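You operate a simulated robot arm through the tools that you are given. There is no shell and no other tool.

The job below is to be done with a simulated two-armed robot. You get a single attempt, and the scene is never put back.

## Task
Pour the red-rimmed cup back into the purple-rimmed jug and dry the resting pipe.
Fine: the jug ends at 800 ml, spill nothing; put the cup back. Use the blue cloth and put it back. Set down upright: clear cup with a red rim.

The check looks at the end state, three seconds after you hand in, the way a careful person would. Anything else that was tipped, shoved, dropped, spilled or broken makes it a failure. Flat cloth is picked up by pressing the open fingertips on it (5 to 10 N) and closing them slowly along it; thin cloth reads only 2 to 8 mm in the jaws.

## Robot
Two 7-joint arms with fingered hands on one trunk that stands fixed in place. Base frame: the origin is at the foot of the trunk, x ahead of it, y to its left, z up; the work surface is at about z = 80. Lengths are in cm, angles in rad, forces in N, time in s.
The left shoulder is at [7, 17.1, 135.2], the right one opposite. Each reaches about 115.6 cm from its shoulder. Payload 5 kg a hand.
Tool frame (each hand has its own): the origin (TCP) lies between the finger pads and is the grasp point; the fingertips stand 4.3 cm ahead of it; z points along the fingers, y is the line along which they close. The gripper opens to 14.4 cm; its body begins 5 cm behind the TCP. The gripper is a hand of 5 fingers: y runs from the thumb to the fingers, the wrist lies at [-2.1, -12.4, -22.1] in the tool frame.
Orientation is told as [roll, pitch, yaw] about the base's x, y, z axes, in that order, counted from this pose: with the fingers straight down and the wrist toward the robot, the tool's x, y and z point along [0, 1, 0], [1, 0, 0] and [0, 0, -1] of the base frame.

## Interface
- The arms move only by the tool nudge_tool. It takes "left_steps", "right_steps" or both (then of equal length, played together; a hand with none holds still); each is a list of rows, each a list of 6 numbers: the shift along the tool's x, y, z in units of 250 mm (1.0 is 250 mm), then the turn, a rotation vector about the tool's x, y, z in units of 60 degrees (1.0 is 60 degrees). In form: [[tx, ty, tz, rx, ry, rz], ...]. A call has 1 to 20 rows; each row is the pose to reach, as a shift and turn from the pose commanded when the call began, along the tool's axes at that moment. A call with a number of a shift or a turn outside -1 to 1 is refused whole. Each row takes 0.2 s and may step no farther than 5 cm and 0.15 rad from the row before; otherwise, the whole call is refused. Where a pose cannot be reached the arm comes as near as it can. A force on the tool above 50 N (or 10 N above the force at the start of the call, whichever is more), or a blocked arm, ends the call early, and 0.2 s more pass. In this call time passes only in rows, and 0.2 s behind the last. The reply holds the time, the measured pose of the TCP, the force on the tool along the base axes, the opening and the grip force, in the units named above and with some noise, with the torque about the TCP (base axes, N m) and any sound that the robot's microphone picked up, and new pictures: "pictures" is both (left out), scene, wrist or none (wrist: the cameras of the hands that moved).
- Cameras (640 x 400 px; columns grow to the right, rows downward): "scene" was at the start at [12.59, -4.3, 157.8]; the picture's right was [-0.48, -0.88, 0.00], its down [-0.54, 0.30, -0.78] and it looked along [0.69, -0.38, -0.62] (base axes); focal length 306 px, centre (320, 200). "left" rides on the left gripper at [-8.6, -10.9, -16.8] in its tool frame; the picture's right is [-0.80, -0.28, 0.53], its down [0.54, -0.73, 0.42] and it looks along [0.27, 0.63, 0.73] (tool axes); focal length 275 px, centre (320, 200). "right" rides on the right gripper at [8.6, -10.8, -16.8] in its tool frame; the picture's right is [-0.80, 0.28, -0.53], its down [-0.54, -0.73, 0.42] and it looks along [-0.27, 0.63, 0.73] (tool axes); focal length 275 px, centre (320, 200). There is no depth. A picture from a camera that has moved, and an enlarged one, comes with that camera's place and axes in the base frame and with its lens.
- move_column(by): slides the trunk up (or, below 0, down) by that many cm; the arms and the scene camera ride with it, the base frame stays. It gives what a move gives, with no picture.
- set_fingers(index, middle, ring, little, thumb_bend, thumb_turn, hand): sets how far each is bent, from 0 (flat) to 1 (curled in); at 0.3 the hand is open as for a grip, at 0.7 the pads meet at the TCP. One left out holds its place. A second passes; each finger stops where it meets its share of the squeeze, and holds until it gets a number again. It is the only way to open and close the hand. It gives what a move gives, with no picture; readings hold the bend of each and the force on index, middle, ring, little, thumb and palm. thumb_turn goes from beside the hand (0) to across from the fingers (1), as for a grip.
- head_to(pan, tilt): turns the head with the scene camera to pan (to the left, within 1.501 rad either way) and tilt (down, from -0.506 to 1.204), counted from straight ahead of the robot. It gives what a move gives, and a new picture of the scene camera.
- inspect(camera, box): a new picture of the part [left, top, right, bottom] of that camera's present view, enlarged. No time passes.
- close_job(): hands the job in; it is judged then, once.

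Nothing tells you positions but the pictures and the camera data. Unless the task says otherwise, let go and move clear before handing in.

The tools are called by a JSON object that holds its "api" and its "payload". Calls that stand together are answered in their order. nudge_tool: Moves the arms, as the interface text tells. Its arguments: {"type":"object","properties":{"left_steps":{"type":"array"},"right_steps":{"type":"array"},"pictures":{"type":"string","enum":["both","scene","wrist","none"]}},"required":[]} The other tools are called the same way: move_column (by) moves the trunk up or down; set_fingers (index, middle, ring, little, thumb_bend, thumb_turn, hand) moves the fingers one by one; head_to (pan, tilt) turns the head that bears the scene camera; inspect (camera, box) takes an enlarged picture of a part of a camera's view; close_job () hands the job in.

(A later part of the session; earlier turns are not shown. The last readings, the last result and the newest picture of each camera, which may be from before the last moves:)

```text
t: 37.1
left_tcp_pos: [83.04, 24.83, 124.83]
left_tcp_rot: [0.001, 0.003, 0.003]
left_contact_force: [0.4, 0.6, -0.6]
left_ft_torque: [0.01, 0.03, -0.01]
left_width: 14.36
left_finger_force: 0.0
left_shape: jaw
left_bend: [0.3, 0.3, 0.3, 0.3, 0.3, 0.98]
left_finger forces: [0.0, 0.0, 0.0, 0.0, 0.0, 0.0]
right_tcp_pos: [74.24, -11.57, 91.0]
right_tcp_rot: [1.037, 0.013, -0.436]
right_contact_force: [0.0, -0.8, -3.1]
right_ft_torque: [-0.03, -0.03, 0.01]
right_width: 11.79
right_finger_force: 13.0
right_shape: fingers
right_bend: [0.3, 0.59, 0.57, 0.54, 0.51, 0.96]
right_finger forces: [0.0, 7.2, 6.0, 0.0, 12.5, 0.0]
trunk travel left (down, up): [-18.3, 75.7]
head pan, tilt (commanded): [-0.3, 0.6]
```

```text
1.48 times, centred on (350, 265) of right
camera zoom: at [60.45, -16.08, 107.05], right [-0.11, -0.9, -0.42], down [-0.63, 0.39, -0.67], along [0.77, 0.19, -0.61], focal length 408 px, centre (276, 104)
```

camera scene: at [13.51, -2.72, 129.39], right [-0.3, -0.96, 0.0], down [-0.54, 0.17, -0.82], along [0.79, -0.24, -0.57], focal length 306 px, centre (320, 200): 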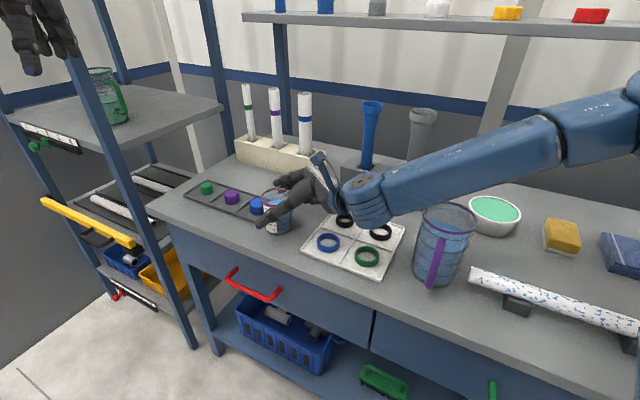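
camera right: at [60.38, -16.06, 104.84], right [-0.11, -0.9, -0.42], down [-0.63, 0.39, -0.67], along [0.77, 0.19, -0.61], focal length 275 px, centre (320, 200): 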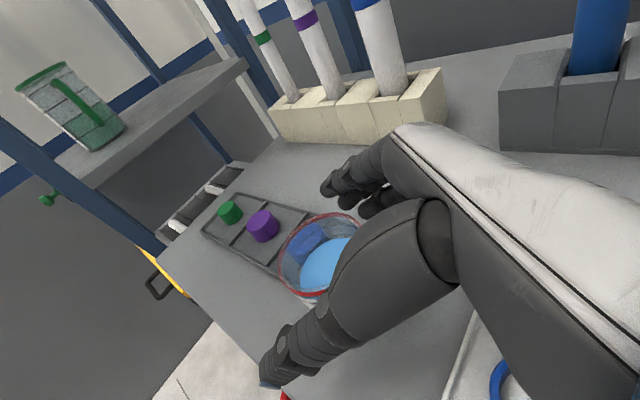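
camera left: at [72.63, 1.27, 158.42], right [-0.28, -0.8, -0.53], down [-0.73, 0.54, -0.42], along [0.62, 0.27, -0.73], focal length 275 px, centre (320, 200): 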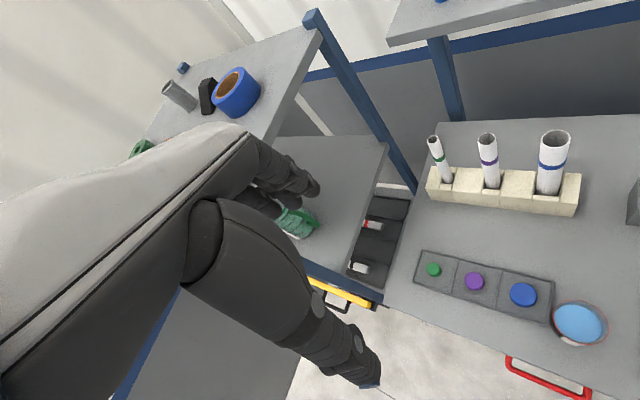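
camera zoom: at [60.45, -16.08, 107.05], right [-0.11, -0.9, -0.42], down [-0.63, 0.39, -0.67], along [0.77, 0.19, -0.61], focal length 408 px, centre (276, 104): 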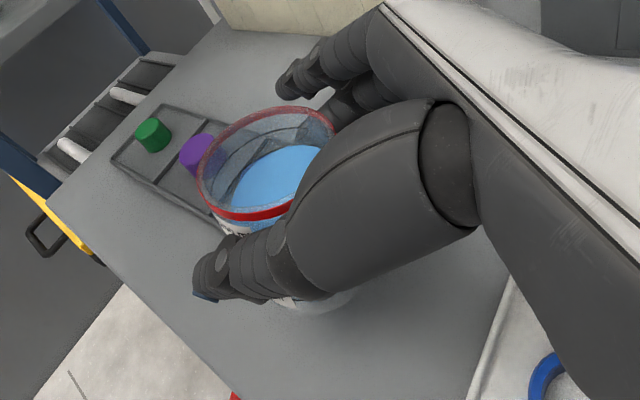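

The cup is off the table with about 3 N of load, upright, and the water is calm. I'll raise it slowly with the arm.

{"api": "nudge_tool", "payload": {"right_steps": [[0.02, 0, -0.012, 0, 0, 0], [0.07, 0, -0.041, 0, 0, 0], [0.13, 0, -0.077, 0, 0, 0], [0.195, 0, -0.115, 0, 0, 0], [0.26, 0, -0.153, 0, 0, 0], [0.325, 0, -0.192, 0, 0, 0], [0.39, 0, -0.23, 0, 0, 0], [0.45, 0, -0.266, 0, 0, 0], [0.5, 0, -0.295, 0, 0, 0], [0.517, 0, -0.305, 0, 0, 0]], "pictures": "both"}}

```text
t: 39.3
left_tcp_pos: [82.92, 24.86, 124.96]
left_tcp_rot: [0.001, -0.002, 0.001]
left_contact_force: [0.4, 0.1, 1.1]
left_ft_torque: [-0.02, -0.03, -0.04]
left_width: 14.38
left_finger_force: 0.1
left_shape: jaw
left_bend: [0.3, 0.3, 0.3, 0.3, 0.3, 0.98]
left_finger forces: [0.1, 0.0, 0.0, 0.0, 0.0, 0.0]
right_tcp_pos: [74.4, -11.59, 105.96]
right_tcp_rot: [1.038, 0.014, -0.436]
right_contact_force: [0.1, -0.3, -2.2]
right_ft_torque: [-0.05, -0.01, 0.01]
right_width: 11.82
right_finger_force: 12.7
right_shape: fingers
right_bend: [0.3, 0.59, 0.57, 0.54, 0.51, 0.96]
right_finger forces: [0.0, 7.2, 5.8, 0.0, 12.4, 0.0]
trunk travel left (down, up): [-18.3, 75.7]
head pan, tilt (commanded): [-0.3, 0.6]
camera scene: at [13.53, -2.74, 131.69], right [-0.3, -0.96, 0.0], down [-0.54, 0.17, -0.82], along [0.79, -0.24, -0.57], focal length 306 px, centre (320, 200)
camera right: at [60.61, -16.22, 122.05], right [-0.11, -0.9, -0.42], down [-0.63, 0.39, -0.67], along [0.77, 0.19, -0.61], focal length 275 px, centre (320, 200)
```

scene: 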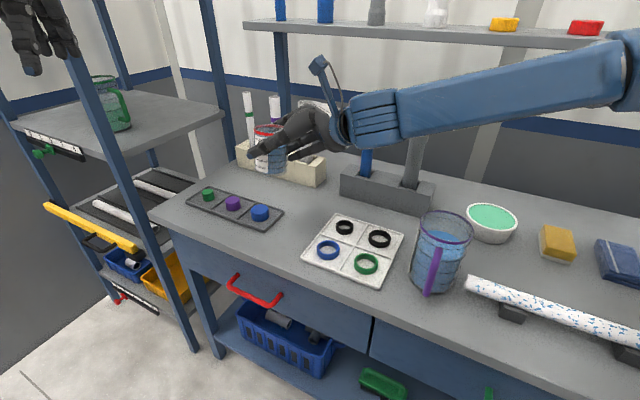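
right: 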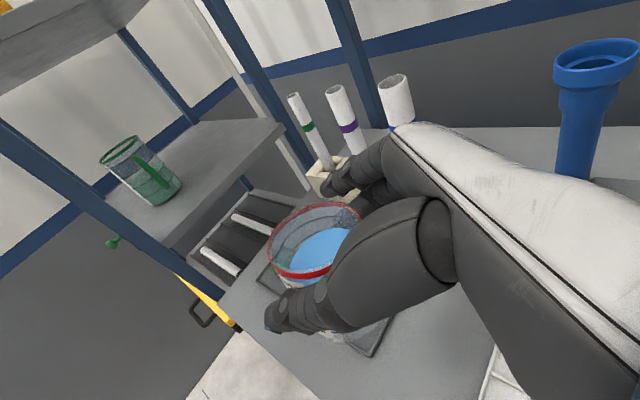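

Steady. I'll carry the cup smoothly toward the right side of the jug while easing the yaw back toward straight.

{"api": "nudge_tool", "payload": {"right_steps": [[-0.008, -0.003, -0.014, 0.003, 0, -0.002], [-0.033, -0.012, -0.056, 0.0125, 0, -0.0074], [-0.075, -0.027, -0.127, 0.028, 0, -0.0166], [-0.125, -0.044, -0.2115, 0.047, 0, -0.0276], [-0.179, -0.064, -0.303, 0.067, 0, -0.0396], [-0.237, -0.084, -0.402, 0.089, 0, -0.0524], [-0.291, -0.104, -0.4935, 0.109, 0, -0.0644], [-0.341, -0.121, -0.578, 0.128, 0, -0.0754], [-0.383, -0.136, -0.6486, 0.1435, 0, -0.0846], [-0.408, -0.145, -0.691, 0.153, 0, -0.0902], [-0.416, -0.148, -0.705, 0.156, 0, -0.092]], "pictures": "both"}}

```text
t: 41.7
left_tcp_pos: [82.85, 24.78, 125.11]
left_tcp_rot: [0.0, -0.001, 0.001]
left_contact_force: [0.1, -0.4, 0.3]
left_ft_torque: [0.01, 0.0, -0.01]
left_width: 14.37
left_finger_force: 0.0
left_shape: jaw
left_bend: [0.3, 0.3, 0.3, 0.3, 0.3, 0.98]
left_finger forces: [0.0, 0.0, 0.0, 0.0, 0.0, 0.0]
right_tcp_pos: [62.22, -28.57, 106.09]
right_tcp_rot: [1.04, 0.013, -0.246]
right_contact_force: [0.1, 0.5, -1.8]
right_ft_torque: [-0.02, 0.01, 0.0]
right_width: 11.76
right_finger_force: 12.5
right_shape: fingers
right_bend: [0.3, 0.59, 0.58, 0.54, 0.51, 0.96]
right_finger forces: [0.0, 7.1, 5.5, 0.0, 12.0, 0.0]
trunk travel left (down, up): [-18.3, 75.7]
head pan, tilt (commanded): [-0.3, 0.6]
camera scene: at [13.51, -2.74, 131.7], right [-0.3, -0.96, 0.0], down [-0.54, 0.17, -0.82], along [0.79, -0.24, -0.57], focal length 306 px, centre (320, 200)
camera right: at [49.52, -35.79, 122.11], right [0.06, -0.91, -0.42], down [-0.69, 0.27, -0.67], along [0.72, 0.33, -0.61], focal length 275 px, centre (320, 200)
```

scene: 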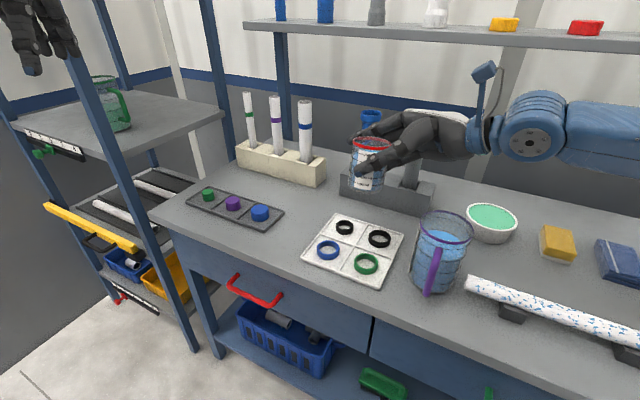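
right: 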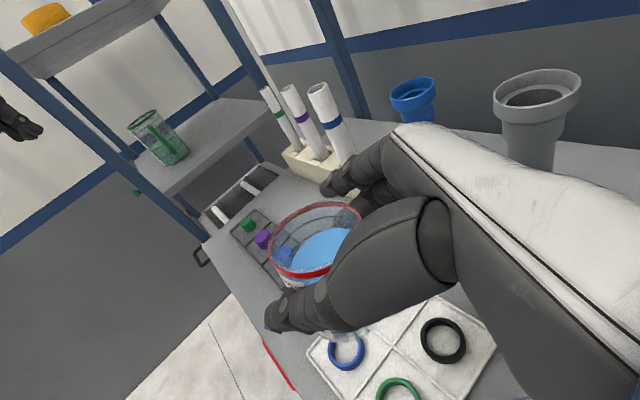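

{"api": "nudge_tool", "payload": {"right_steps": [[-0.0086, -0.0057, -0.0147, 0.0033, 0, -0.0019], [-0.0345, -0.0229, -0.0586, 0.0132, 0, -0.0077], [-0.0776, -0.0515, -0.1319, 0.0296, 0, -0.0174], [-0.1293, -0.0858, -0.2199, 0.0494, 0, -0.029], [-0.1853, -0.123, -0.3152, 0.0708, 0, -0.0416], [-0.2457, -0.163, -0.4178, 0.0938, 0, -0.0551], [-0.3017, -0.2002, -0.5131, 0.1152, 0, -0.0677], [-0.3534, -0.2345, -0.6011, 0.135, 0, -0.0793], [-0.3965, -0.2631, -0.6744, 0.1514, 0, -0.089], [-0.4224, -0.2803, -0.7183, 0.1613, 0, -0.0948], [-0.431, -0.286, -0.733, 0.1646, 0, -0.0967]], "pictures": "both"}}

```text
t: 44.3
left_tcp_pos: [82.58, 26.22, 125.01]
left_tcp_rot: [-0.008, 0.001, 0.005]
left_contact_force: [-0.4, 0.0, -0.7]
left_ft_torque: [-0.01, 0.04, 0.0]
left_width: 14.37
left_finger_force: 0.2
left_shape: jaw
left_bend: [0.3, 0.3, 0.3, 0.3, 0.3, 0.98]
left_finger forces: [0.0, 0.0, 0.1, 0.1, 0.1, 0.0]
right_tcp_pos: [49.85, -46.34, 108.73]
right_tcp_rot: [0.928, 0.003, -0.041]
right_contact_force: [0.6, -0.7, -3.4]
right_ft_torque: [0.05, -0.03, 0.03]
right_width: 11.71
right_finger_force: 12.4
right_shape: fingers
right_bend: [0.3, 0.59, 0.58, 0.54, 0.51, 0.96]
right_finger forces: [0.0, 7.1, 5.3, 0.1, 11.8, 0.0]
trunk travel left (down, up): [-18.3, 75.7]
head pan, tilt (commanded): [-0.3, 0.6]
stopped in row 11 (right hand): the arm was blocked; the commanded pose is now the measured one
camera scene: at [13.07, -1.33, 131.69], right [-0.3, -0.96, 0.01], down [-0.54, 0.16, -0.83], along [0.79, -0.25, -0.56], focal length 306 px, centre (320, 200)
camera right: at [38.83, -54.07, 125.82], right [0.24, -0.92, -0.32], down [-0.73, 0.05, -0.69], along [0.64, 0.4, -0.65], focal length 275 px, centre (320, 200)
```

scene: 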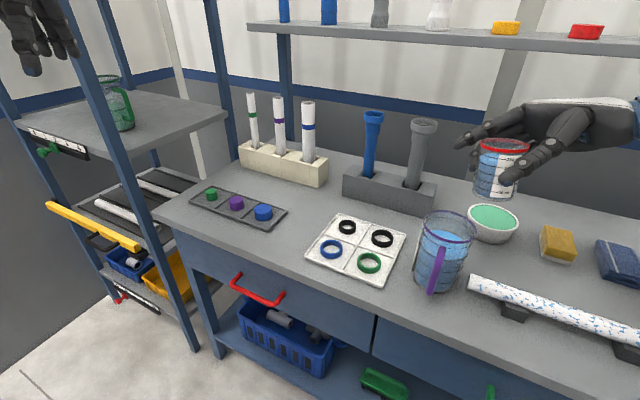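
right: 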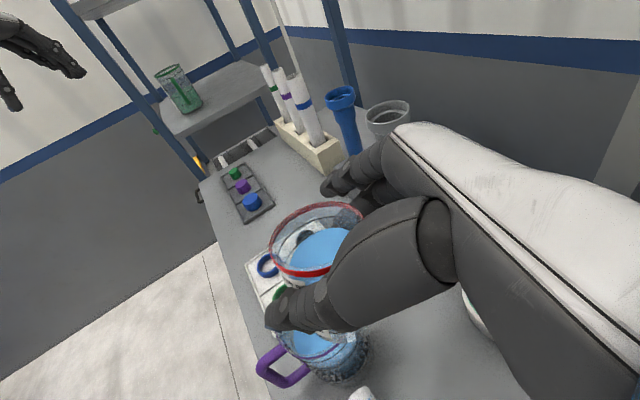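

The arm reports it was blocked at the end, though the cup is still held and upright. I need to see what the elbow ran into, so I'll turn the head right.

{"api": "head_to", "payload": {"pan": -1.1, "tilt": 0.55}}

```text
t: 45.4
left_tcp_pos: [82.52, 26.41, 125.1]
left_tcp_rot: [-0.011, -0.003, 0.003]
left_contact_force: [-0.3, -0.7, 0.0]
left_ft_torque: [-0.02, -0.01, -0.01]
left_width: 14.38
left_finger_force: 0.1
left_shape: jaw
left_bend: [0.3, 0.3, 0.3, 0.3, 0.3, 0.98]
left_finger forces: [0.1, 0.0, 0.0, 0.1, 0.0, 0.0]
right_tcp_pos: [49.72, -46.25, 109.01]
right_tcp_rot: [0.934, 0.004, -0.044]
right_contact_force: [-1.4, 0.3, -2.0]
right_ft_torque: [-0.03, -0.03, -0.04]
right_width: 11.71
right_finger_force: 12.2
right_shape: fingers
right_bend: [0.3, 0.59, 0.58, 0.54, 0.51, 0.96]
right_finger forces: [0.1, 7.2, 5.4, 0.0, 11.8, 0.1]
trunk travel left (down, up): [-18.3, 75.7]
head pan, tilt (commanded): [-1.1, 0.55]
camera scene: at [8.65, -6.73, 132.3], right [-0.89, -0.45, 0.0], down [-0.23, 0.46, -0.86], along [0.39, -0.77, -0.51], focal length 306 px, centre (320, 200)
```

scene: 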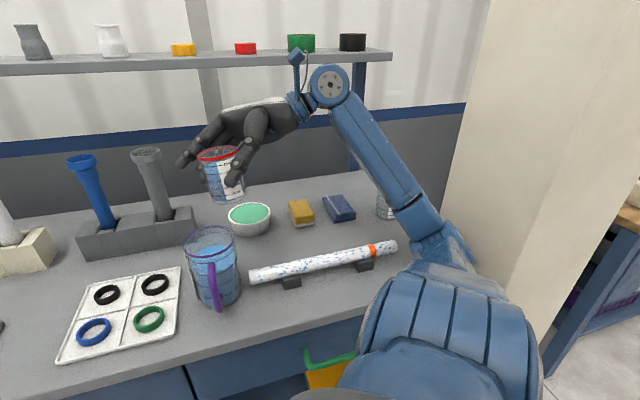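

The forearm drops down toward the right end of the table, near the green-rimmed cup and the pipe. I'll look closely for any contact.

{"api": "inspect", "payload": {"camera": "scene", "box": [300, 150, 540, 300]}}

{"api": "inspect", "payload": {"camera": "scene", "box": [340, 220, 580, 400]}}

{"api": "inspect", "payload": {"camera": "scene", "box": [170, 50, 360, 220]}}

```text
2.67 times, centred on (420, 225) of scene
camera zoom: at [8.65, -6.73, 132.3], right [-0.89, -0.45, 0.0], down [-0.23, 0.46, -0.86], along [0.39, -0.77, -0.51], focal length 815 px, centre (53, 133)
```

zoom: 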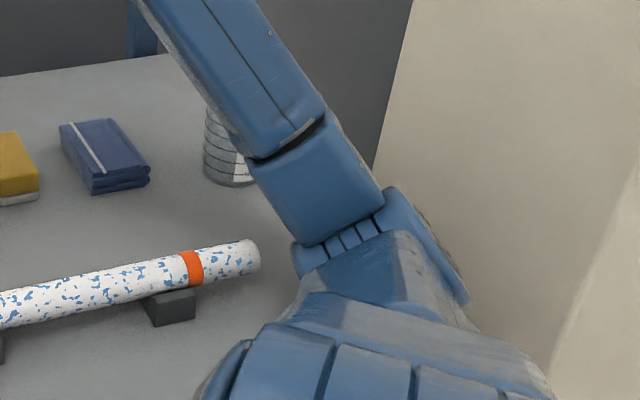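

```text
2.22 times, centred on (460, 310) of scene
camera zoom: at [8.65, -6.73, 132.3], right [-0.89, -0.45, 0.0], down [-0.23, 0.46, -0.86], along [0.39, -0.77, -0.51], focal length 679 px, centre (9, -44)
```

zoom: 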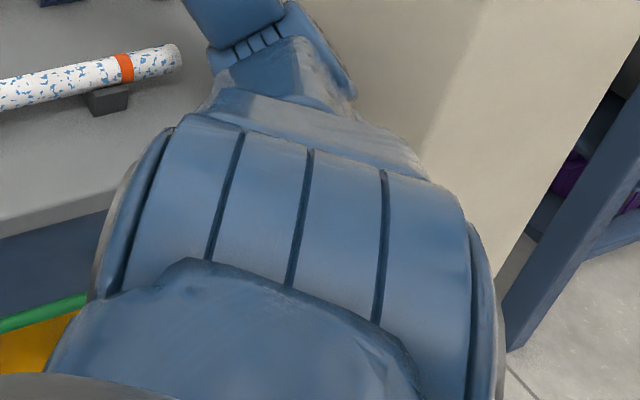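

```text
2.35 times, centred on (265, 135) of scene
camera zoom: at [8.65, -6.73, 132.3], right [-0.89, -0.45, 0.0], down [-0.23, 0.46, -0.86], along [0.39, -0.77, -0.51], focal length 719 px, centre (449, 353)
```

zoom: 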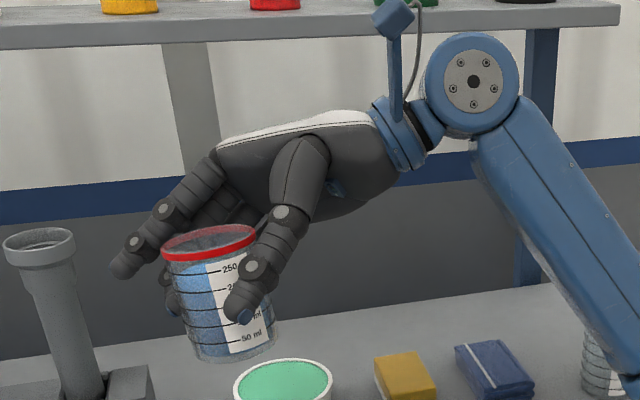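

There is a beige panel close to the elbow on the right. I'll look further right to judge how near it is.

{"api": "head_to", "payload": {"pan": -1.45, "tilt": 0.5}}

```text
t: 46.3
left_tcp_pos: [82.47, 26.4, 125.1]
left_tcp_rot: [-0.01, -0.004, 0.001]
left_contact_force: [0.4, 0.7, -0.4]
left_ft_torque: [0.01, 0.01, 0.0]
left_width: 14.37
left_finger_force: 0.0
left_shape: jaw
left_bend: [0.3, 0.3, 0.3, 0.3, 0.3, 0.98]
left_finger forces: [0.1, 0.0, 0.0, 0.0, 0.1, 0.0]
right_tcp_pos: [49.72, -46.2, 109.07]
right_tcp_rot: [0.934, 0.004, -0.042]
right_contact_force: [0.4, 0.1, -2.6]
right_ft_torque: [-0.03, -0.06, 0.0]
right_width: 11.69
right_finger_force: 12.1
right_shape: fingers
right_bend: [0.3, 0.59, 0.58, 0.54, 0.51, 0.96]
right_finger forces: [0.1, 7.1, 5.3, 0.1, 11.8, 0.1]
trunk travel left (down, up): [-18.3, 75.7]
head pan, tilt (commanded): [-1.45, 0.499]
camera scene: at [5.67, -7.76, 132.76], right [-0.99, -0.12, 0.0], down [-0.05, 0.47, -0.88], along [0.11, -0.88, -0.47], focal length 306 px, centre (320, 200)
```

scene: 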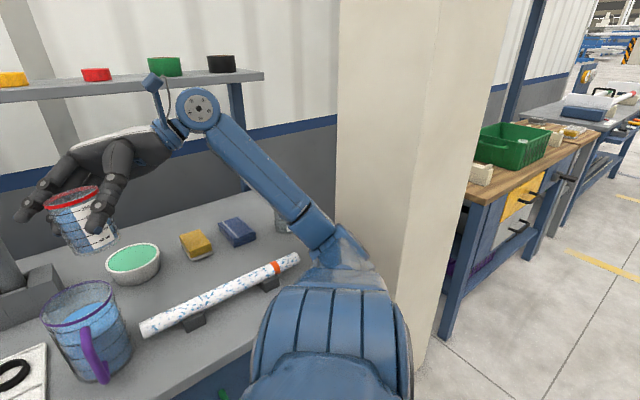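

The pillar is well away from the elbow. More likely the low elbow is resting on the table or pipe end, since the hand was pushed up and left. I'll raise the trunk 8 cm to relieve it.

{"api": "move_column", "payload": {"by": 8}}

{"api": "inspect", "payload": {"camera": "scene", "box": [0, 100, 420, 400]}}

```text
t: 47.4
left_tcp_pos: [82.99, 25.19, 132.94]
left_tcp_rot: [0.001, 0.002, 0.001]
left_contact_force: [-0.1, 0.4, -0.2]
left_ft_torque: [-0.01, -0.04, -0.02]
left_width: 14.39
left_finger_force: 0.0
left_shape: jaw
left_bend: [0.3, 0.3, 0.3, 0.3, 0.3, 0.98]
left_finger forces: [0.0, 0.0, 0.1, 0.0, 0.0, 0.1]
right_tcp_pos: [50.28, -47.47, 115.91]
right_tcp_rot: [0.956, 0.009, -0.045]
right_contact_force: [-0.4, 0.4, -1.9]
right_ft_torque: [-0.05, -0.03, 0.0]
right_width: 11.68
right_finger_force: 12.1
right_shape: fingers
right_bend: [0.3, 0.59, 0.58, 0.54, 0.51, 0.96]
right_finger forces: [0.1, 7.1, 5.3, 0.0, 11.7, 0.0]
trunk travel left (down, up): [-26.3, 67.7]
head pan, tilt (commanded): [-1.45, 0.499]
```

```text
1.33 times, centred on (210, 250) of scene
camera zoom: at [6.2, -9.16, 140.58], right [-0.99, -0.12, 0.0], down [-0.06, 0.48, -0.88], along [0.11, -0.87, -0.48], focal length 408 px, centre (467, 133)
```

zoom: 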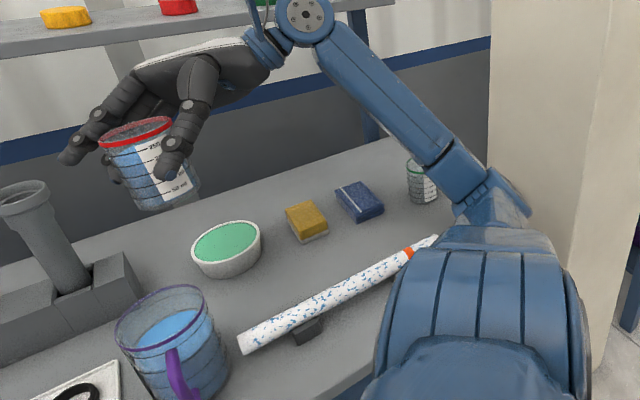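

Raising freed it: the trunk is straight again, the pipe looks in place and the cup is still full. Next I'll lower toward the pour position right of the jug with a first small tilt, well below the spill angle.

{"api": "nudge_tool", "payload": {"right_steps": [[-0.015, -0.001, 0.014, 0, -0.015, 0], [-0.055, -0.002, 0.05, 0, -0.053, 0], [-0.105, -0.004, 0.096, 0, -0.1, 0], [-0.16, -0.007, 0.146, 0, -0.153, 0], [-0.215, -0.009, 0.196, 0, -0.206, 0], [-0.27, -0.011, 0.246, 0, -0.259, 0], [-0.32, -0.013, 0.291, 0, -0.306, 0], [-0.355, -0.015, 0.323, 0, -0.34, 0]], "pictures": "both"}}

```text
t: 49.2
left_tcp_pos: [82.93, 24.99, 133.08]
left_tcp_rot: [0.0, -0.002, 0.001]
left_contact_force: [0.1, 0.6, 0.5]
left_ft_torque: [0.0, 0.05, -0.02]
left_width: 14.4
left_finger_force: 0.0
left_shape: jaw
left_bend: [0.3, 0.3, 0.3, 0.3, 0.3, 0.98]
left_finger forces: [0.1, 0.0, 0.0, 0.0, 0.1, 0.0]
right_tcp_pos: [49.85, -45.89, 104.06]
right_tcp_rot: [0.6, 0.009, -0.043]
right_contact_force: [-0.1, -0.4, -1.5]
right_ft_torque: [0.03, 0.0, -0.01]
right_width: 11.69
right_finger_force: 11.5
right_shape: fingers
right_bend: [0.3, 0.59, 0.58, 0.54, 0.51, 0.96]
right_finger forces: [0.0, 7.1, 5.0, 0.0, 11.6, 0.0]
trunk travel left (down, up): [-26.3, 67.7]
head pan, tilt (commanded): [-1.45, 0.499]
camera scene: at [6.16, -9.18, 140.61], right [-0.99, -0.12, 0.0], down [-0.06, 0.48, -0.88], along [0.11, -0.87, -0.48], focal length 306 px, centre (320, 200)
camera right: at [39.11, -47.77, 122.87], right [0.24, -0.97, -0.01], down [-0.74, -0.18, -0.65], along [0.63, 0.17, -0.76], focal length 275 px, centre (320, 200)
```

scene: 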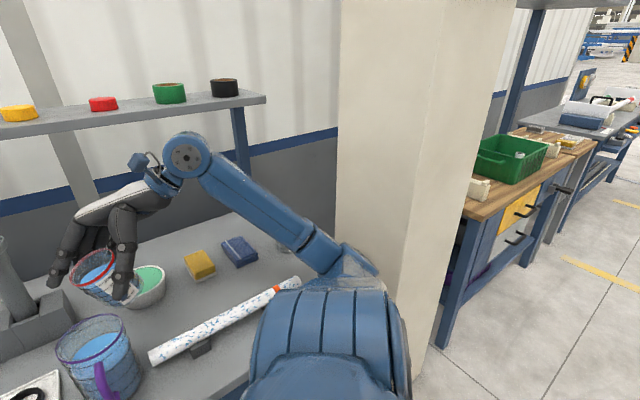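
right: 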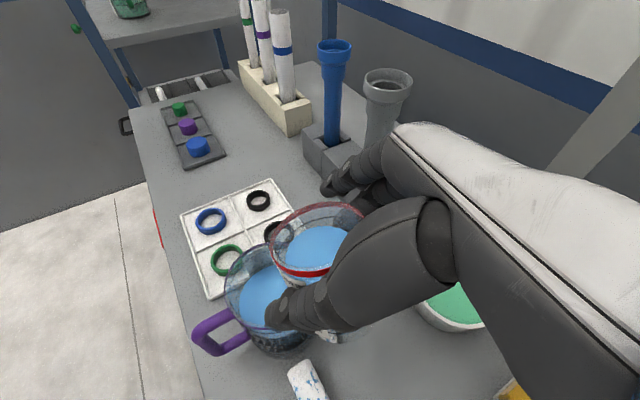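

That went well and the cup is tilted a safe 25°. I'll turn the head toward the jug so I can watch the pour.

{"api": "head_to", "payload": {"pan": -0.75, "tilt": 0.6}}

{"api": "inspect", "payload": {"camera": "scene", "box": [250, 100, 450, 300]}}

{"api": "inspect", "payload": {"camera": "right", "box": [170, 170, 430, 400]}}

```text
t: 50.3
left_tcp_pos: [82.97, 24.92, 133.02]
left_tcp_rot: [-0.001, 0.0, 0.002]
left_contact_force: [-0.6, -0.8, 0.1]
left_ft_torque: [0.01, 0.0, -0.02]
left_width: 14.36
left_finger_force: 0.0
left_shape: jaw
left_bend: [0.3, 0.3, 0.3, 0.3, 0.3, 0.98]
left_finger forces: [0.1, 0.0, 0.0, 0.0, 0.0, 0.0]
right_tcp_pos: [49.8, -45.76, 104.24]
right_tcp_rot: [0.602, 0.008, -0.042]
right_contact_force: [0.7, 0.5, -2.2]
right_ft_torque: [-0.03, -0.04, -0.02]
right_width: 11.7
right_finger_force: 11.7
right_shape: fingers
right_bend: [0.3, 0.59, 0.58, 0.54, 0.51, 0.96]
right_finger forces: [0.0, 7.1, 5.0, 0.1, 11.6, 0.1]
trunk travel left (down, up): [-26.3, 67.7]
head pan, tilt (commanded): [-0.75, 0.6]
camera scene: at [11.53, -6.18, 139.7], right [-0.68, -0.73, 0.0], down [-0.41, 0.39, -0.82], along [0.6, -0.56, -0.57], focal length 306 px, centre (320, 200)
```

scene: 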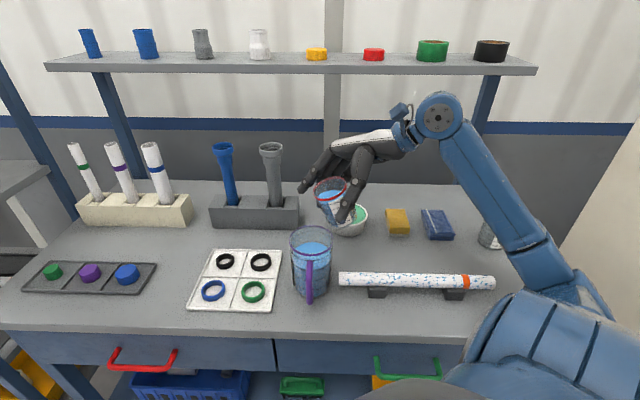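

```text
2.00 times, centred on (350, 200) of scene
camera zoom: at [11.53, -6.18, 139.7], right [-0.68, -0.73, 0.0], down [-0.41, 0.39, -0.82], along [0.6, -0.56, -0.57], focal length 611 px, centre (260, 200)
```

zoom: 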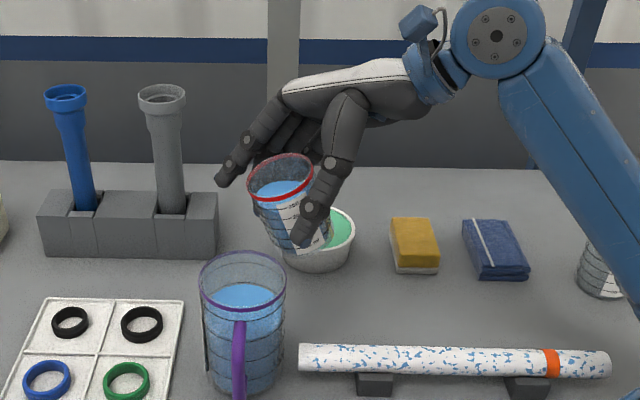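

```text
1.74 times, centred on (300, 285) of right
camera zoom: at [39.11, -47.78, 122.9], right [0.24, -0.97, -0.01], down [-0.74, -0.18, -0.65], along [0.63, 0.17, -0.76], focal length 479 px, centre (355, 52)
```

zoom: 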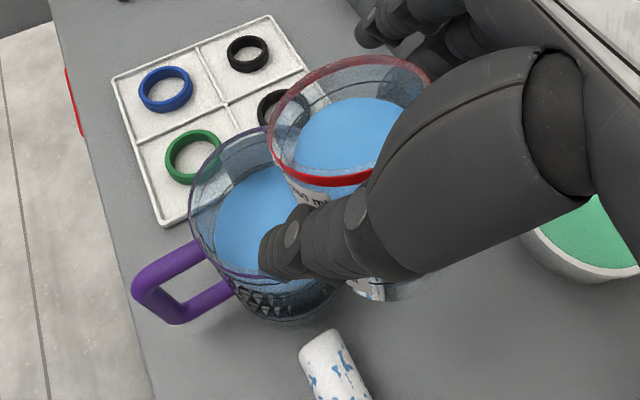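

The geometry matches my model to within half a centimetre. I'll lower slightly and tilt to 35°, just below the pouring point.

{"api": "nudge_tool", "payload": {"right_steps": [[-0.008, 0.003, 0.02, 0, -0.035, 0], [-0.02, 0.006, 0.045, 0, -0.08, 0], [-0.031, 0.009, 0.07, 0, -0.125, 0], [-0.039, 0.012, 0.09, 0, -0.167, 0]], "pictures": "both"}}

{"api": "inspect", "payload": {"camera": "scene", "box": [260, 130, 400, 310]}}

```text
t: 51.3
left_tcp_pos: [83.01, 25.0, 133.07]
left_tcp_rot: [-0.001, 0.001, 0.001]
left_contact_force: [-0.2, 0.3, 0.3]
left_ft_torque: [0.05, 0.01, 0.03]
left_width: 14.38
left_finger_force: 0.0
left_shape: jaw
left_bend: [0.3, 0.3, 0.3, 0.3, 0.3, 0.98]
left_finger forces: [0.0, 0.0, 0.0, 0.0, 0.1, 0.0]
right_tcp_pos: [50.12, -45.28, 101.63]
right_tcp_rot: [0.426, 0.01, -0.043]
right_contact_force: [0.3, -1.2, -1.6]
right_ft_torque: [-0.01, 0.0, 0.04]
right_width: 11.69
right_finger_force: 11.5
right_shape: fingers
right_bend: [0.3, 0.59, 0.58, 0.54, 0.51, 0.96]
right_finger forces: [0.0, 6.9, 5.3, 0.0, 11.6, 0.0]
trunk travel left (down, up): [-26.3, 67.7]
head pan, tilt (commanded): [-0.75, 0.6]
camera scene: at [11.53, -6.17, 139.7], right [-0.68, -0.73, 0.0], down [-0.41, 0.39, -0.82], along [0.6, -0.56, -0.57], focal length 306 px, centre (320, 200)
camera right: at [39.55, -44.03, 120.57], right [0.24, -0.96, 0.16], down [-0.74, -0.29, -0.6], along [0.62, 0.03, -0.78], focal length 275 px, centre (320, 200)
```

scene: 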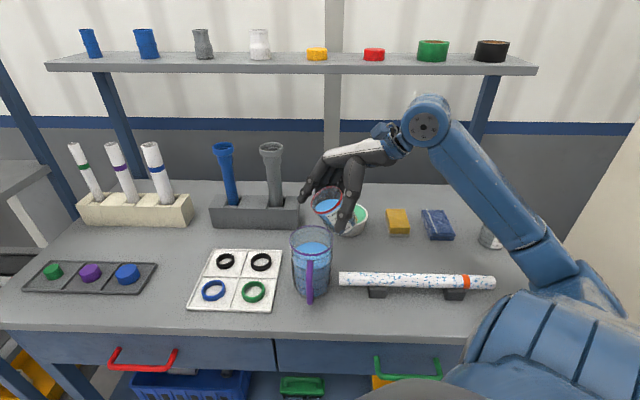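
right: 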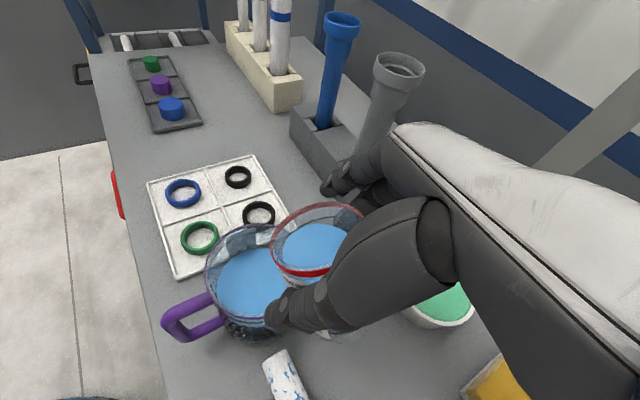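

```text
2.22 times, centred on (330, 220) of scene
camera zoom: at [11.53, -6.17, 139.7], right [-0.68, -0.73, 0.0], down [-0.41, 0.39, -0.82], along [0.6, -0.56, -0.57], focal length 679 px, centre (298, 156)
```

zoom: 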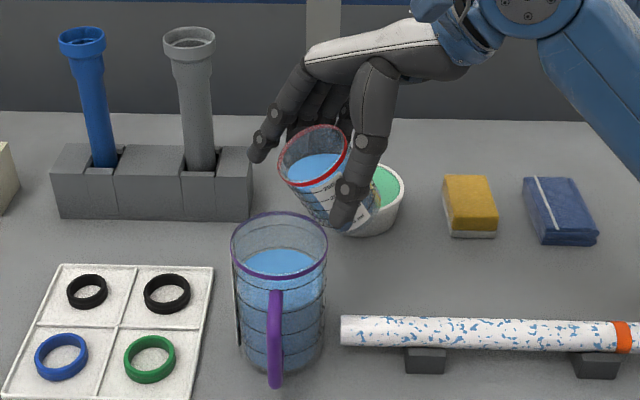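

The lip is over the jug opening. I'll pour slowly from 35° to 60° of tilt, keeping the lip in place above the jug.

{"api": "nudge_tool", "payload": {"right_steps": [[0.0012, 0, 0.0006, 0, -0.0208, 0], [0.0025, 0, 0.0012, 0, -0.0417, 0], [0.0039, 0, 0.0018, 0, -0.0625, 0], [0.0053, 0, 0.0024, 0, -0.0833, 0], [0.0068, 0, 0.0031, 0, -0.1042, 0], [0.0084, 0, 0.0038, 0, -0.125, 0], [0.0101, 0, 0.0046, 0, -0.1458, 0], [0.0118, 0, 0.0053, 0, -0.1667, 0], [0.0135, 0, 0.0061, 0, -0.1875, 0], [0.0154, 0, 0.007, 0, -0.2083, 0], [0.0173, 0, 0.0078, 0, -0.2292, 0], [0.0193, 0, 0.0087, 0, -0.25, 0], [0.0213, 0, 0.0097, 0, -0.2708, 0], [0.0234, 0, 0.0106, 0, -0.2917, 0], [0.0256, 0, 0.0116, 0, -0.3125, 0], [0.0278, 0, 0.0126, 0, -0.3333, 0], [0.0302, 0, 0.0137, 0, -0.3542, 0], [0.0325, 0, 0.0148, 0, -0.375, 0], [0.035, 0, 0.0159, 0, -0.3958, 0], [0.0375, 0, 0.017, 0, -0.4167, 0]], "pictures": "both"}}

{"api": "inspect", "payload": {"camera": "scene", "box": [260, 130, 400, 310]}}

```text
t: 55.5
left_tcp_pos: [82.92, 25.06, 133.1]
left_tcp_rot: [-0.001, 0.0, 0.004]
left_contact_force: [0.3, 0.8, -0.9]
left_ft_torque: [-0.01, 0.01, 0.01]
left_width: 14.37
left_finger_force: 0.0
left_shape: jaw
left_bend: [0.3, 0.3, 0.3, 0.3, 0.3, 0.98]
left_finger forces: [0.0, 0.0, 0.0, 0.0, 0.0, 0.0]
right_tcp_pos: [50.11, -44.42, 101.6]
right_tcp_rot: [-0.011, 0.009, -0.043]
right_contact_force: [0.2, 0.2, -2.3]
right_ft_torque: [0.04, -0.05, -0.05]
right_width: 11.69
right_finger_force: 12.0
right_shape: fingers
right_bend: [0.3, 0.59, 0.58, 0.54, 0.51, 0.96]
right_finger forces: [0.1, 7.3, 4.7, 0.0, 11.7, 0.0]
trunk travel left (down, up): [-26.3, 67.7]
head pan, tilt (commanded): [-0.75, 0.6]
camera scene: at [11.53, -6.16, 139.69], right [-0.68, -0.73, 0.0], down [-0.41, 0.39, -0.82], along [0.6, -0.56, -0.57], focal length 306 px, centre (320, 200)
camera right: at [39.87, -35.17, 118.43], right [0.25, -0.8, 0.54], down [-0.75, -0.51, -0.41], along [0.61, -0.3, -0.73], focal length 275 px, centre (320, 200)
```

scene: 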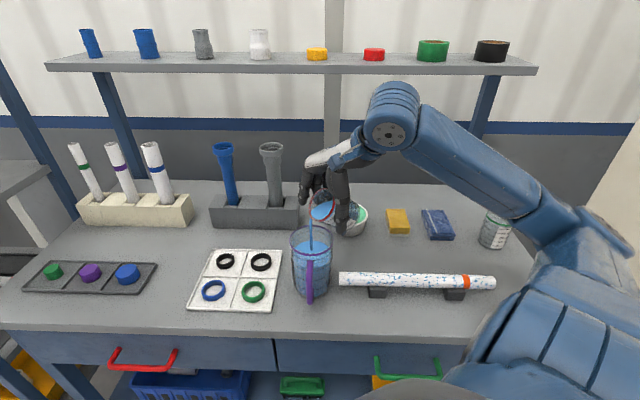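
right: 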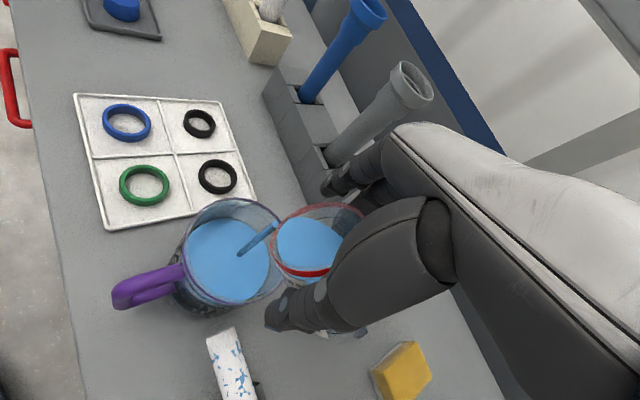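

```text
2.22 times, centred on (330, 220) of scene
camera zoom: at [11.53, -6.16, 139.69], right [-0.68, -0.73, 0.0], down [-0.41, 0.39, -0.82], along [0.6, -0.56, -0.57], focal length 679 px, centre (298, 156)
```

zoom: 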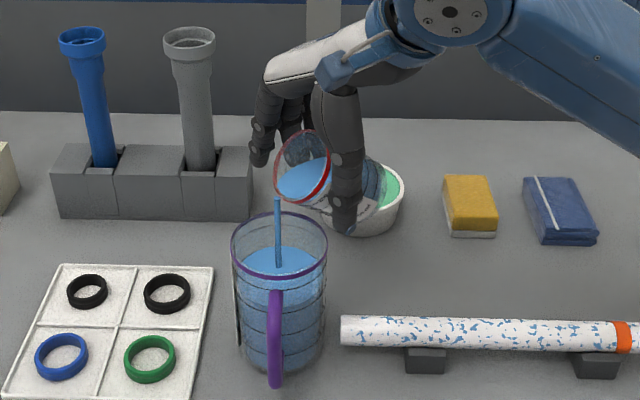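

A clean stream is falling into the middle of the jug. I'll continue slowly from 60° to 85°.

{"api": "nudge_tool", "payload": {"right_steps": [[0.0029, 0, 0, 0, -0.0208, 0], [0.0059, 0, 0, 0, -0.0417, 0], [0.009, 0, 0, 0, -0.0625, 0], [0.0121, 0, 0, 0, -0.0833, 0], [0.0152, 0, 0, 0, -0.1042, 0], [0.0184, 0, 0, 0, -0.125, 0], [0.0216, 0, 0, 0, -0.1458, 0], [0.0249, 0, 0, 0, -0.1667, 0], [0.0283, 0, 0, 0, -0.1875, 0], [0.0317, 0, 0, 0, -0.2083, 0], [0.0351, 0, 0, 0, -0.2292, 0], [0.0386, 0, 0, 0, -0.25, 0], [0.0421, 0, 0, 0, -0.2708, 0], [0.0457, 0, 0, 0, -0.2917, 0], [0.0493, 0, 0, 0, -0.3125, 0], [0.053, 0, 0, 0, -0.3333, 0], [0.0567, 0, 0, 0, -0.3542, 0], [0.0605, 0, 0, 0, -0.375, 0], [0.0643, 0, 0, 0, -0.3958, 0], [0.0682, 0, 0, 0, -0.4167, 0]], "pictures": "both"}}

{"api": "inspect", "payload": {"camera": "scene", "box": [260, 130, 400, 310]}}

```text
t: 59.7
left_tcp_pos: [83.0, 25.04, 133.02]
left_tcp_rot: [-0.001, 0.001, 0.001]
left_contact_force: [0.1, 0.5, -0.1]
left_ft_torque: [0.0, 0.0, 0.02]
left_width: 14.38
left_finger_force: 0.0
left_shape: jaw
left_bend: [0.3, 0.3, 0.3, 0.3, 0.3, 0.98]
left_finger forces: [0.0, 0.0, 0.0, 0.1, 0.1, 0.1]
right_tcp_pos: [51.64, -43.01, 101.96]
right_tcp_rot: [-0.446, 0.013, -0.046]
right_contact_force: [-0.8, 0.7, -0.8]
right_ft_torque: [0.0, 0.03, 0.05]
right_width: 11.7
right_finger_force: 12.1
right_shape: fingers
right_bend: [0.3, 0.59, 0.58, 0.54, 0.51, 0.96]
right_finger forces: [0.0, 7.0, 4.9, 0.0, 11.8, 0.0]
right hand out of reach, approached as far as the arm can: row 13, 14, 15, 16, 17, 18, 19, 20
trunk travel left (down, up): [-26.3, 67.7]
head pan, tilt (commanded): [-0.75, 0.6]
camera scene: at [11.55, -6.15, 139.69], right [-0.68, -0.73, 0.0], down [-0.41, 0.39, -0.82], along [0.6, -0.56, -0.57], focal length 306 px, centre (320, 200)
camera right: at [41.79, -27.51, 113.59], right [0.27, -0.5, 0.82], down [-0.76, -0.64, -0.14], along [0.59, -0.58, -0.55], focal length 275 px, centre (320, 200)
```

scene: 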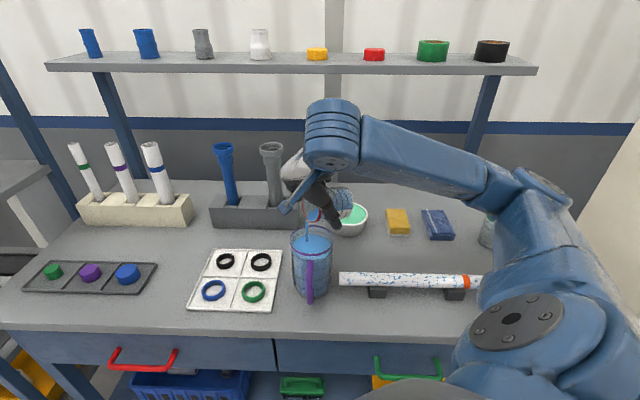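
right: 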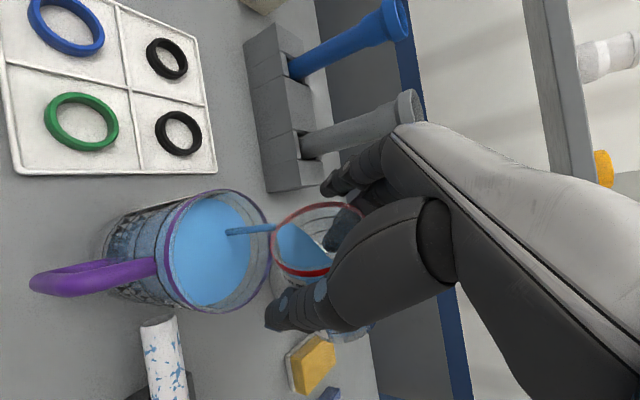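

```text
2.22 times, centred on (330, 220) of scene
camera zoom: at [11.55, -6.15, 139.69], right [-0.68, -0.73, 0.0], down [-0.41, 0.39, -0.82], along [0.6, -0.56, -0.57], focal length 679 px, centre (298, 156)
```

zoom: 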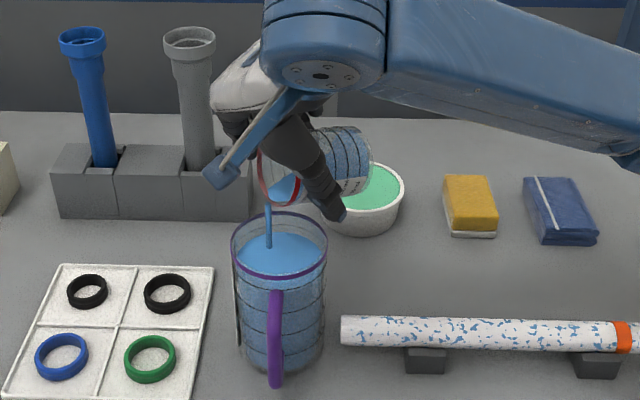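

Most of the water is in, but the arm is folding too close to the shoulder to tilt further. I'll tilt back a little so the flow stops, raise the trunk, then come down again to finish draining.

{"api": "nudge_tool", "payload": {"right_steps": [[-0.002, -0.012, 0, 0, 0.04, 0], [-0.004, -0.024, 0, 0, 0.085, 0], [-0.006, -0.036, 0, 0, 0.13, 0], [-0.008, -0.048, 0, 0, 0.175, 0], [-0.01, -0.06, 0, 0, 0.21, 0]], "pictures": "both"}}

{"api": "inspect", "payload": {"camera": "scene", "box": [260, 130, 400, 310]}}

```text
t: 60.9
left_tcp_pos: [82.85, 25.08, 133.09]
left_tcp_rot: [0.0, 0.0, 0.002]
left_contact_force: [0.1, 0.9, 0.9]
left_ft_torque: [0.0, -0.01, 0.01]
left_width: 14.37
left_finger_force: 0.0
left_shape: jaw
left_bend: [0.3, 0.3, 0.3, 0.3, 0.3, 0.98]
left_finger forces: [0.0, 0.0, 0.0, 0.1, 0.1, 0.1]
right_tcp_pos: [50.14, -43.09, 102.24]
right_tcp_rot: [-0.224, 0.008, -0.043]
right_contact_force: [0.0, -0.3, -0.3]
right_ft_torque: [0.04, -0.01, -0.02]
right_width: 11.67
right_finger_force: 12.1
right_shape: fingers
right_bend: [0.3, 0.59, 0.58, 0.54, 0.51, 0.96]
right_finger forces: [0.0, 7.0, 5.0, 0.0, 11.7, 0.0]
trunk travel left (down, up): [-26.3, 67.7]
head pan, tilt (commanded): [-0.75, 0.6]
camera scene: at [11.46, -6.14, 139.7], right [-0.68, -0.73, 0.0], down [-0.41, 0.39, -0.83], along [0.6, -0.56, -0.56], focal length 306 px, centre (320, 200)
camera right: at [40.01, -30.53, 116.68], right [0.26, -0.67, 0.7], down [-0.75, -0.59, -0.29], along [0.6, -0.45, -0.66], focal length 275 px, centre (320, 200)
```

scene: 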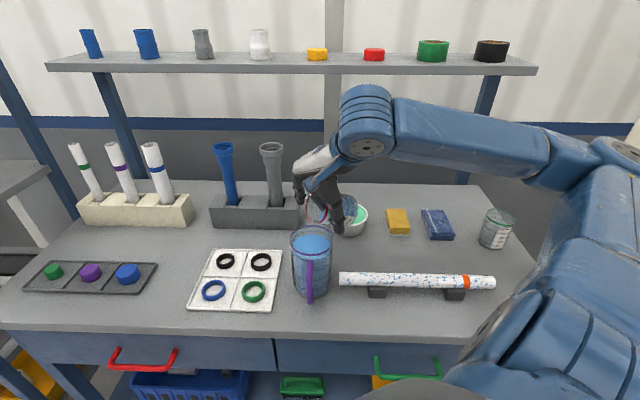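
right: 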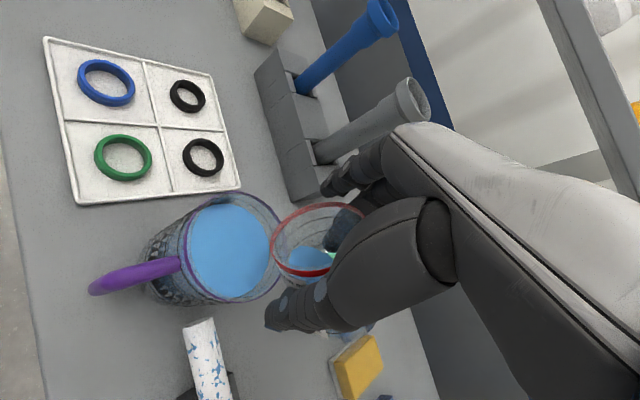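

```text
2.22 times, centred on (330, 220) of scene
camera zoom: at [11.46, -6.14, 139.7], right [-0.68, -0.73, 0.0], down [-0.41, 0.39, -0.83], along [0.6, -0.56, -0.56], focal length 679 px, centre (298, 156)
```

zoom: 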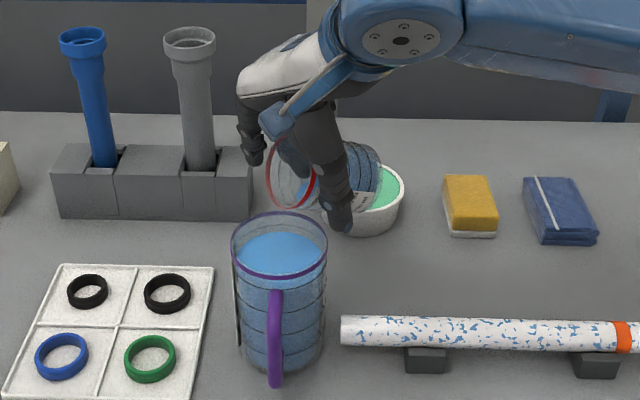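

The flow stopped cleanly, with only a little water left in the cup. I'll raise the trunk 14 cm to open the elbow, then lower the hand back over the jug.

{"api": "move_column", "payload": {"by": 14}}

```text
t: 62.6
left_tcp_pos: [82.97, 25.02, 146.99]
left_tcp_rot: [0.001, 0.0, 0.003]
left_contact_force: [-1.0, 0.0, 0.2]
left_ft_torque: [0.02, -0.05, -0.01]
left_width: 14.4
left_finger_force: 0.0
left_shape: jaw
left_bend: [0.3, 0.3, 0.3, 0.3, 0.3, 0.98]
left_finger forces: [0.1, 0.0, 0.0, 0.0, 0.1, 0.1]
right_tcp_pos: [50.19, -43.2, 116.21]
right_tcp_rot: [-0.227, 0.008, -0.044]
right_contact_force: [-0.2, -0.9, -1.4]
right_ft_torque: [0.0, -0.01, 0.0]
right_width: 11.71
right_finger_force: 11.6
right_shape: fingers
right_bend: [0.3, 0.59, 0.58, 0.54, 0.51, 0.96]
right_finger forces: [0.1, 7.0, 4.8, 0.1, 11.7, 0.0]
trunk travel left (down, up): [-40.3, 53.7]
head pan, tilt (commanded): [-0.75, 0.6]
```

{"api": "nudge_tool", "payload": {"right_steps": [[0.015, 0.0055, 0.068, 0, 0, 0], [0.03, 0.011, 0.136, 0, 0, 0], [0.045, 0.0165, 0.205, 0, 0, 0], [0.06, 0.022, 0.273, 0, 0, 0], [0.075, 0.0275, 0.341, 0, 0, 0], [0.09, 0.033, 0.41, 0, 0, 0], [0.105, 0.0385, 0.478, 0, 0, 0], [0.12, 0.044, 0.546, 0, 0, 0]], "pictures": "scene"}}

```text
t: 64.4
left_tcp_pos: [82.94, 25.14, 147.14]
left_tcp_rot: [0.001, 0.0, 0.001]
left_contact_force: [0.6, -0.7, -0.7]
left_ft_torque: [0.0, 0.02, 0.05]
left_width: 14.36
left_finger_force: 0.1
left_shape: jaw
left_bend: [0.3, 0.3, 0.3, 0.3, 0.3, 0.98]
left_finger forces: [0.0, 0.0, 0.1, 0.1, 0.1, 0.0]
right_tcp_pos: [51.21, -43.45, 102.21]
right_tcp_rot: [-0.228, 0.009, -0.044]
right_contact_force: [-0.2, 0.8, -0.1]
right_ft_torque: [0.04, 0.0, -0.01]
right_width: 11.68
right_finger_force: 11.6
right_shape: fingers
right_bend: [0.3, 0.59, 0.58, 0.54, 0.51, 0.96]
right_finger forces: [0.0, 6.9, 4.8, 0.0, 11.6, 0.1]
trunk travel left (down, up): [-40.3, 53.7]
head pan, tilt (commanded): [-0.75, 0.6]
camera scene: at [11.53, -6.19, 153.7], right [-0.68, -0.73, 0.0], down [-0.41, 0.39, -0.82], along [0.6, -0.56, -0.57], focal length 306 px, centre (320, 200)
```

scene: 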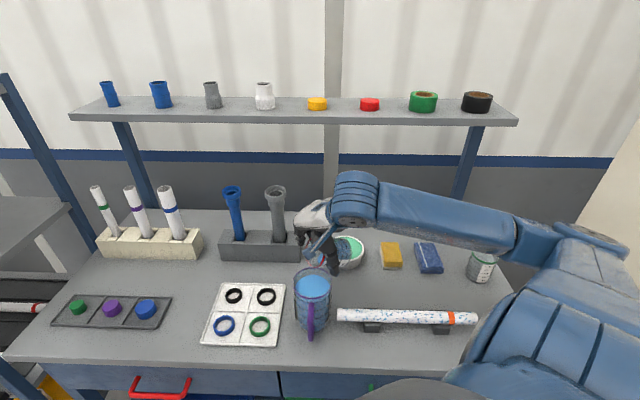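

Reached the spot again. Now I'll tilt further, from 72° to about 105°, to drain the rest into the jug.

{"api": "nudge_tool", "payload": {"right_steps": [[0.0044, 0, -0.001, 0, -0.034, 0], [0.0088, 0, -0.002, 0, -0.068, 0], [0.0131, 0, -0.003, 0, -0.102, 0], [0.0175, 0, -0.004, 0, -0.1365, 0], [0.0219, 0, -0.005, 0, -0.1706, 0], [0.0263, 0, -0.006, 0, -0.2048, 0], [0.0306, 0, -0.007, 0, -0.2389, 0], [0.035, 0, -0.008, 0, -0.273, 0], [0.0394, 0, -0.009, 0, -0.307, 0], [0.0438, 0, -0.01, 0, -0.341, 0], [0.0481, 0, -0.011, 0, -0.375, 0], [0.0525, 0, -0.012, 0, -0.4095, 0], [0.0569, 0, -0.013, 0, -0.4436, 0], [0.0613, 0, -0.014, 0, -0.478, 0], [0.0656, 0, -0.015, 0, -0.512, 0], [0.07, 0, -0.016, 0, -0.546, 0]], "pictures": "both"}}

{"api": "inspect", "payload": {"camera": "scene", "box": [260, 170, 400, 350]}}

```text
t: 67.8
left_tcp_pos: [82.89, 24.84, 147.08]
left_tcp_rot: [0.001, 0.001, 0.003]
left_contact_force: [0.7, 0.9, -0.1]
left_ft_torque: [-0.01, 0.0, -0.02]
left_width: 14.38
left_finger_force: 0.0
left_shape: jaw
left_bend: [0.3, 0.3, 0.3, 0.3, 0.3, 0.98]
left_finger forces: [0.1, 0.0, 0.0, 0.0, 0.0, 0.0]
right_tcp_pos: [51.68, -41.54, 102.2]
right_tcp_rot: [-0.79, 0.01, -0.04]
right_contact_force: [-1.0, -0.7, -2.8]
right_ft_torque: [-0.04, -0.02, 0.06]
right_width: 11.65
right_finger_force: 11.5
right_shape: fingers
right_bend: [0.3, 0.59, 0.58, 0.54, 0.51, 0.96]
right_finger forces: [0.0, 7.1, 5.1, 0.1, 11.8, 0.1]
right hand out of reach, approached as far as the arm can: row 6, 7, 8, 9, 10, 11, 12, 13, 14, 15, 16
trunk travel left (down, up): [-40.3, 53.7]
head pan, tilt (commanded): [-0.75, 0.6]
camera scene: at [11.56, -6.11, 153.71], right [-0.68, -0.73, 0.0], down [-0.41, 0.39, -0.82], along [0.6, -0.56, -0.57], focal length 306 px, centre (320, 200)
camera right: at [41.73, -23.09, 108.0], right [0.28, -0.19, 0.94], down [-0.75, -0.65, 0.09], along [0.59, -0.73, -0.33], focal length 275 px, centre (320, 200)
```

scene: 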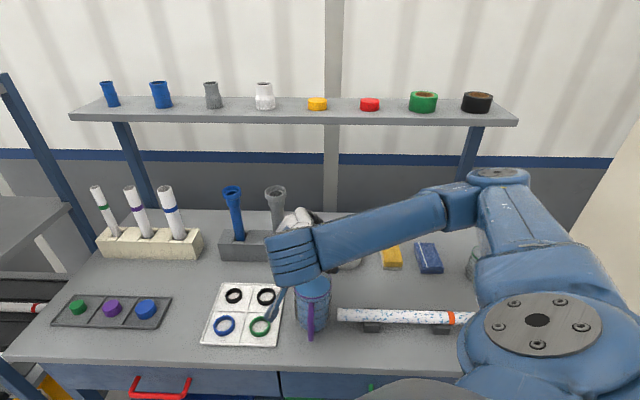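
right: 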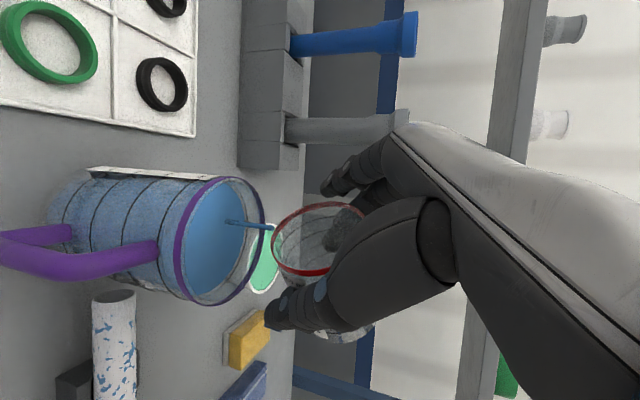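

```text
2.22 times, centred on (330, 260) of scene
camera zoom: at [11.56, -6.11, 153.71], right [-0.68, -0.73, 0.0], down [-0.41, 0.39, -0.82], along [0.6, -0.56, -0.57], focal length 679 px, centre (298, 67)
```

zoom: 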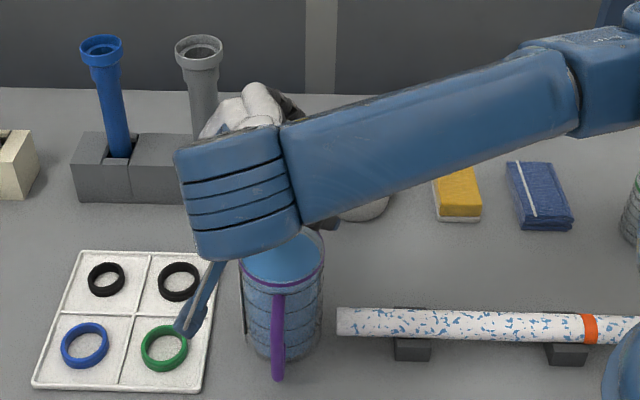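

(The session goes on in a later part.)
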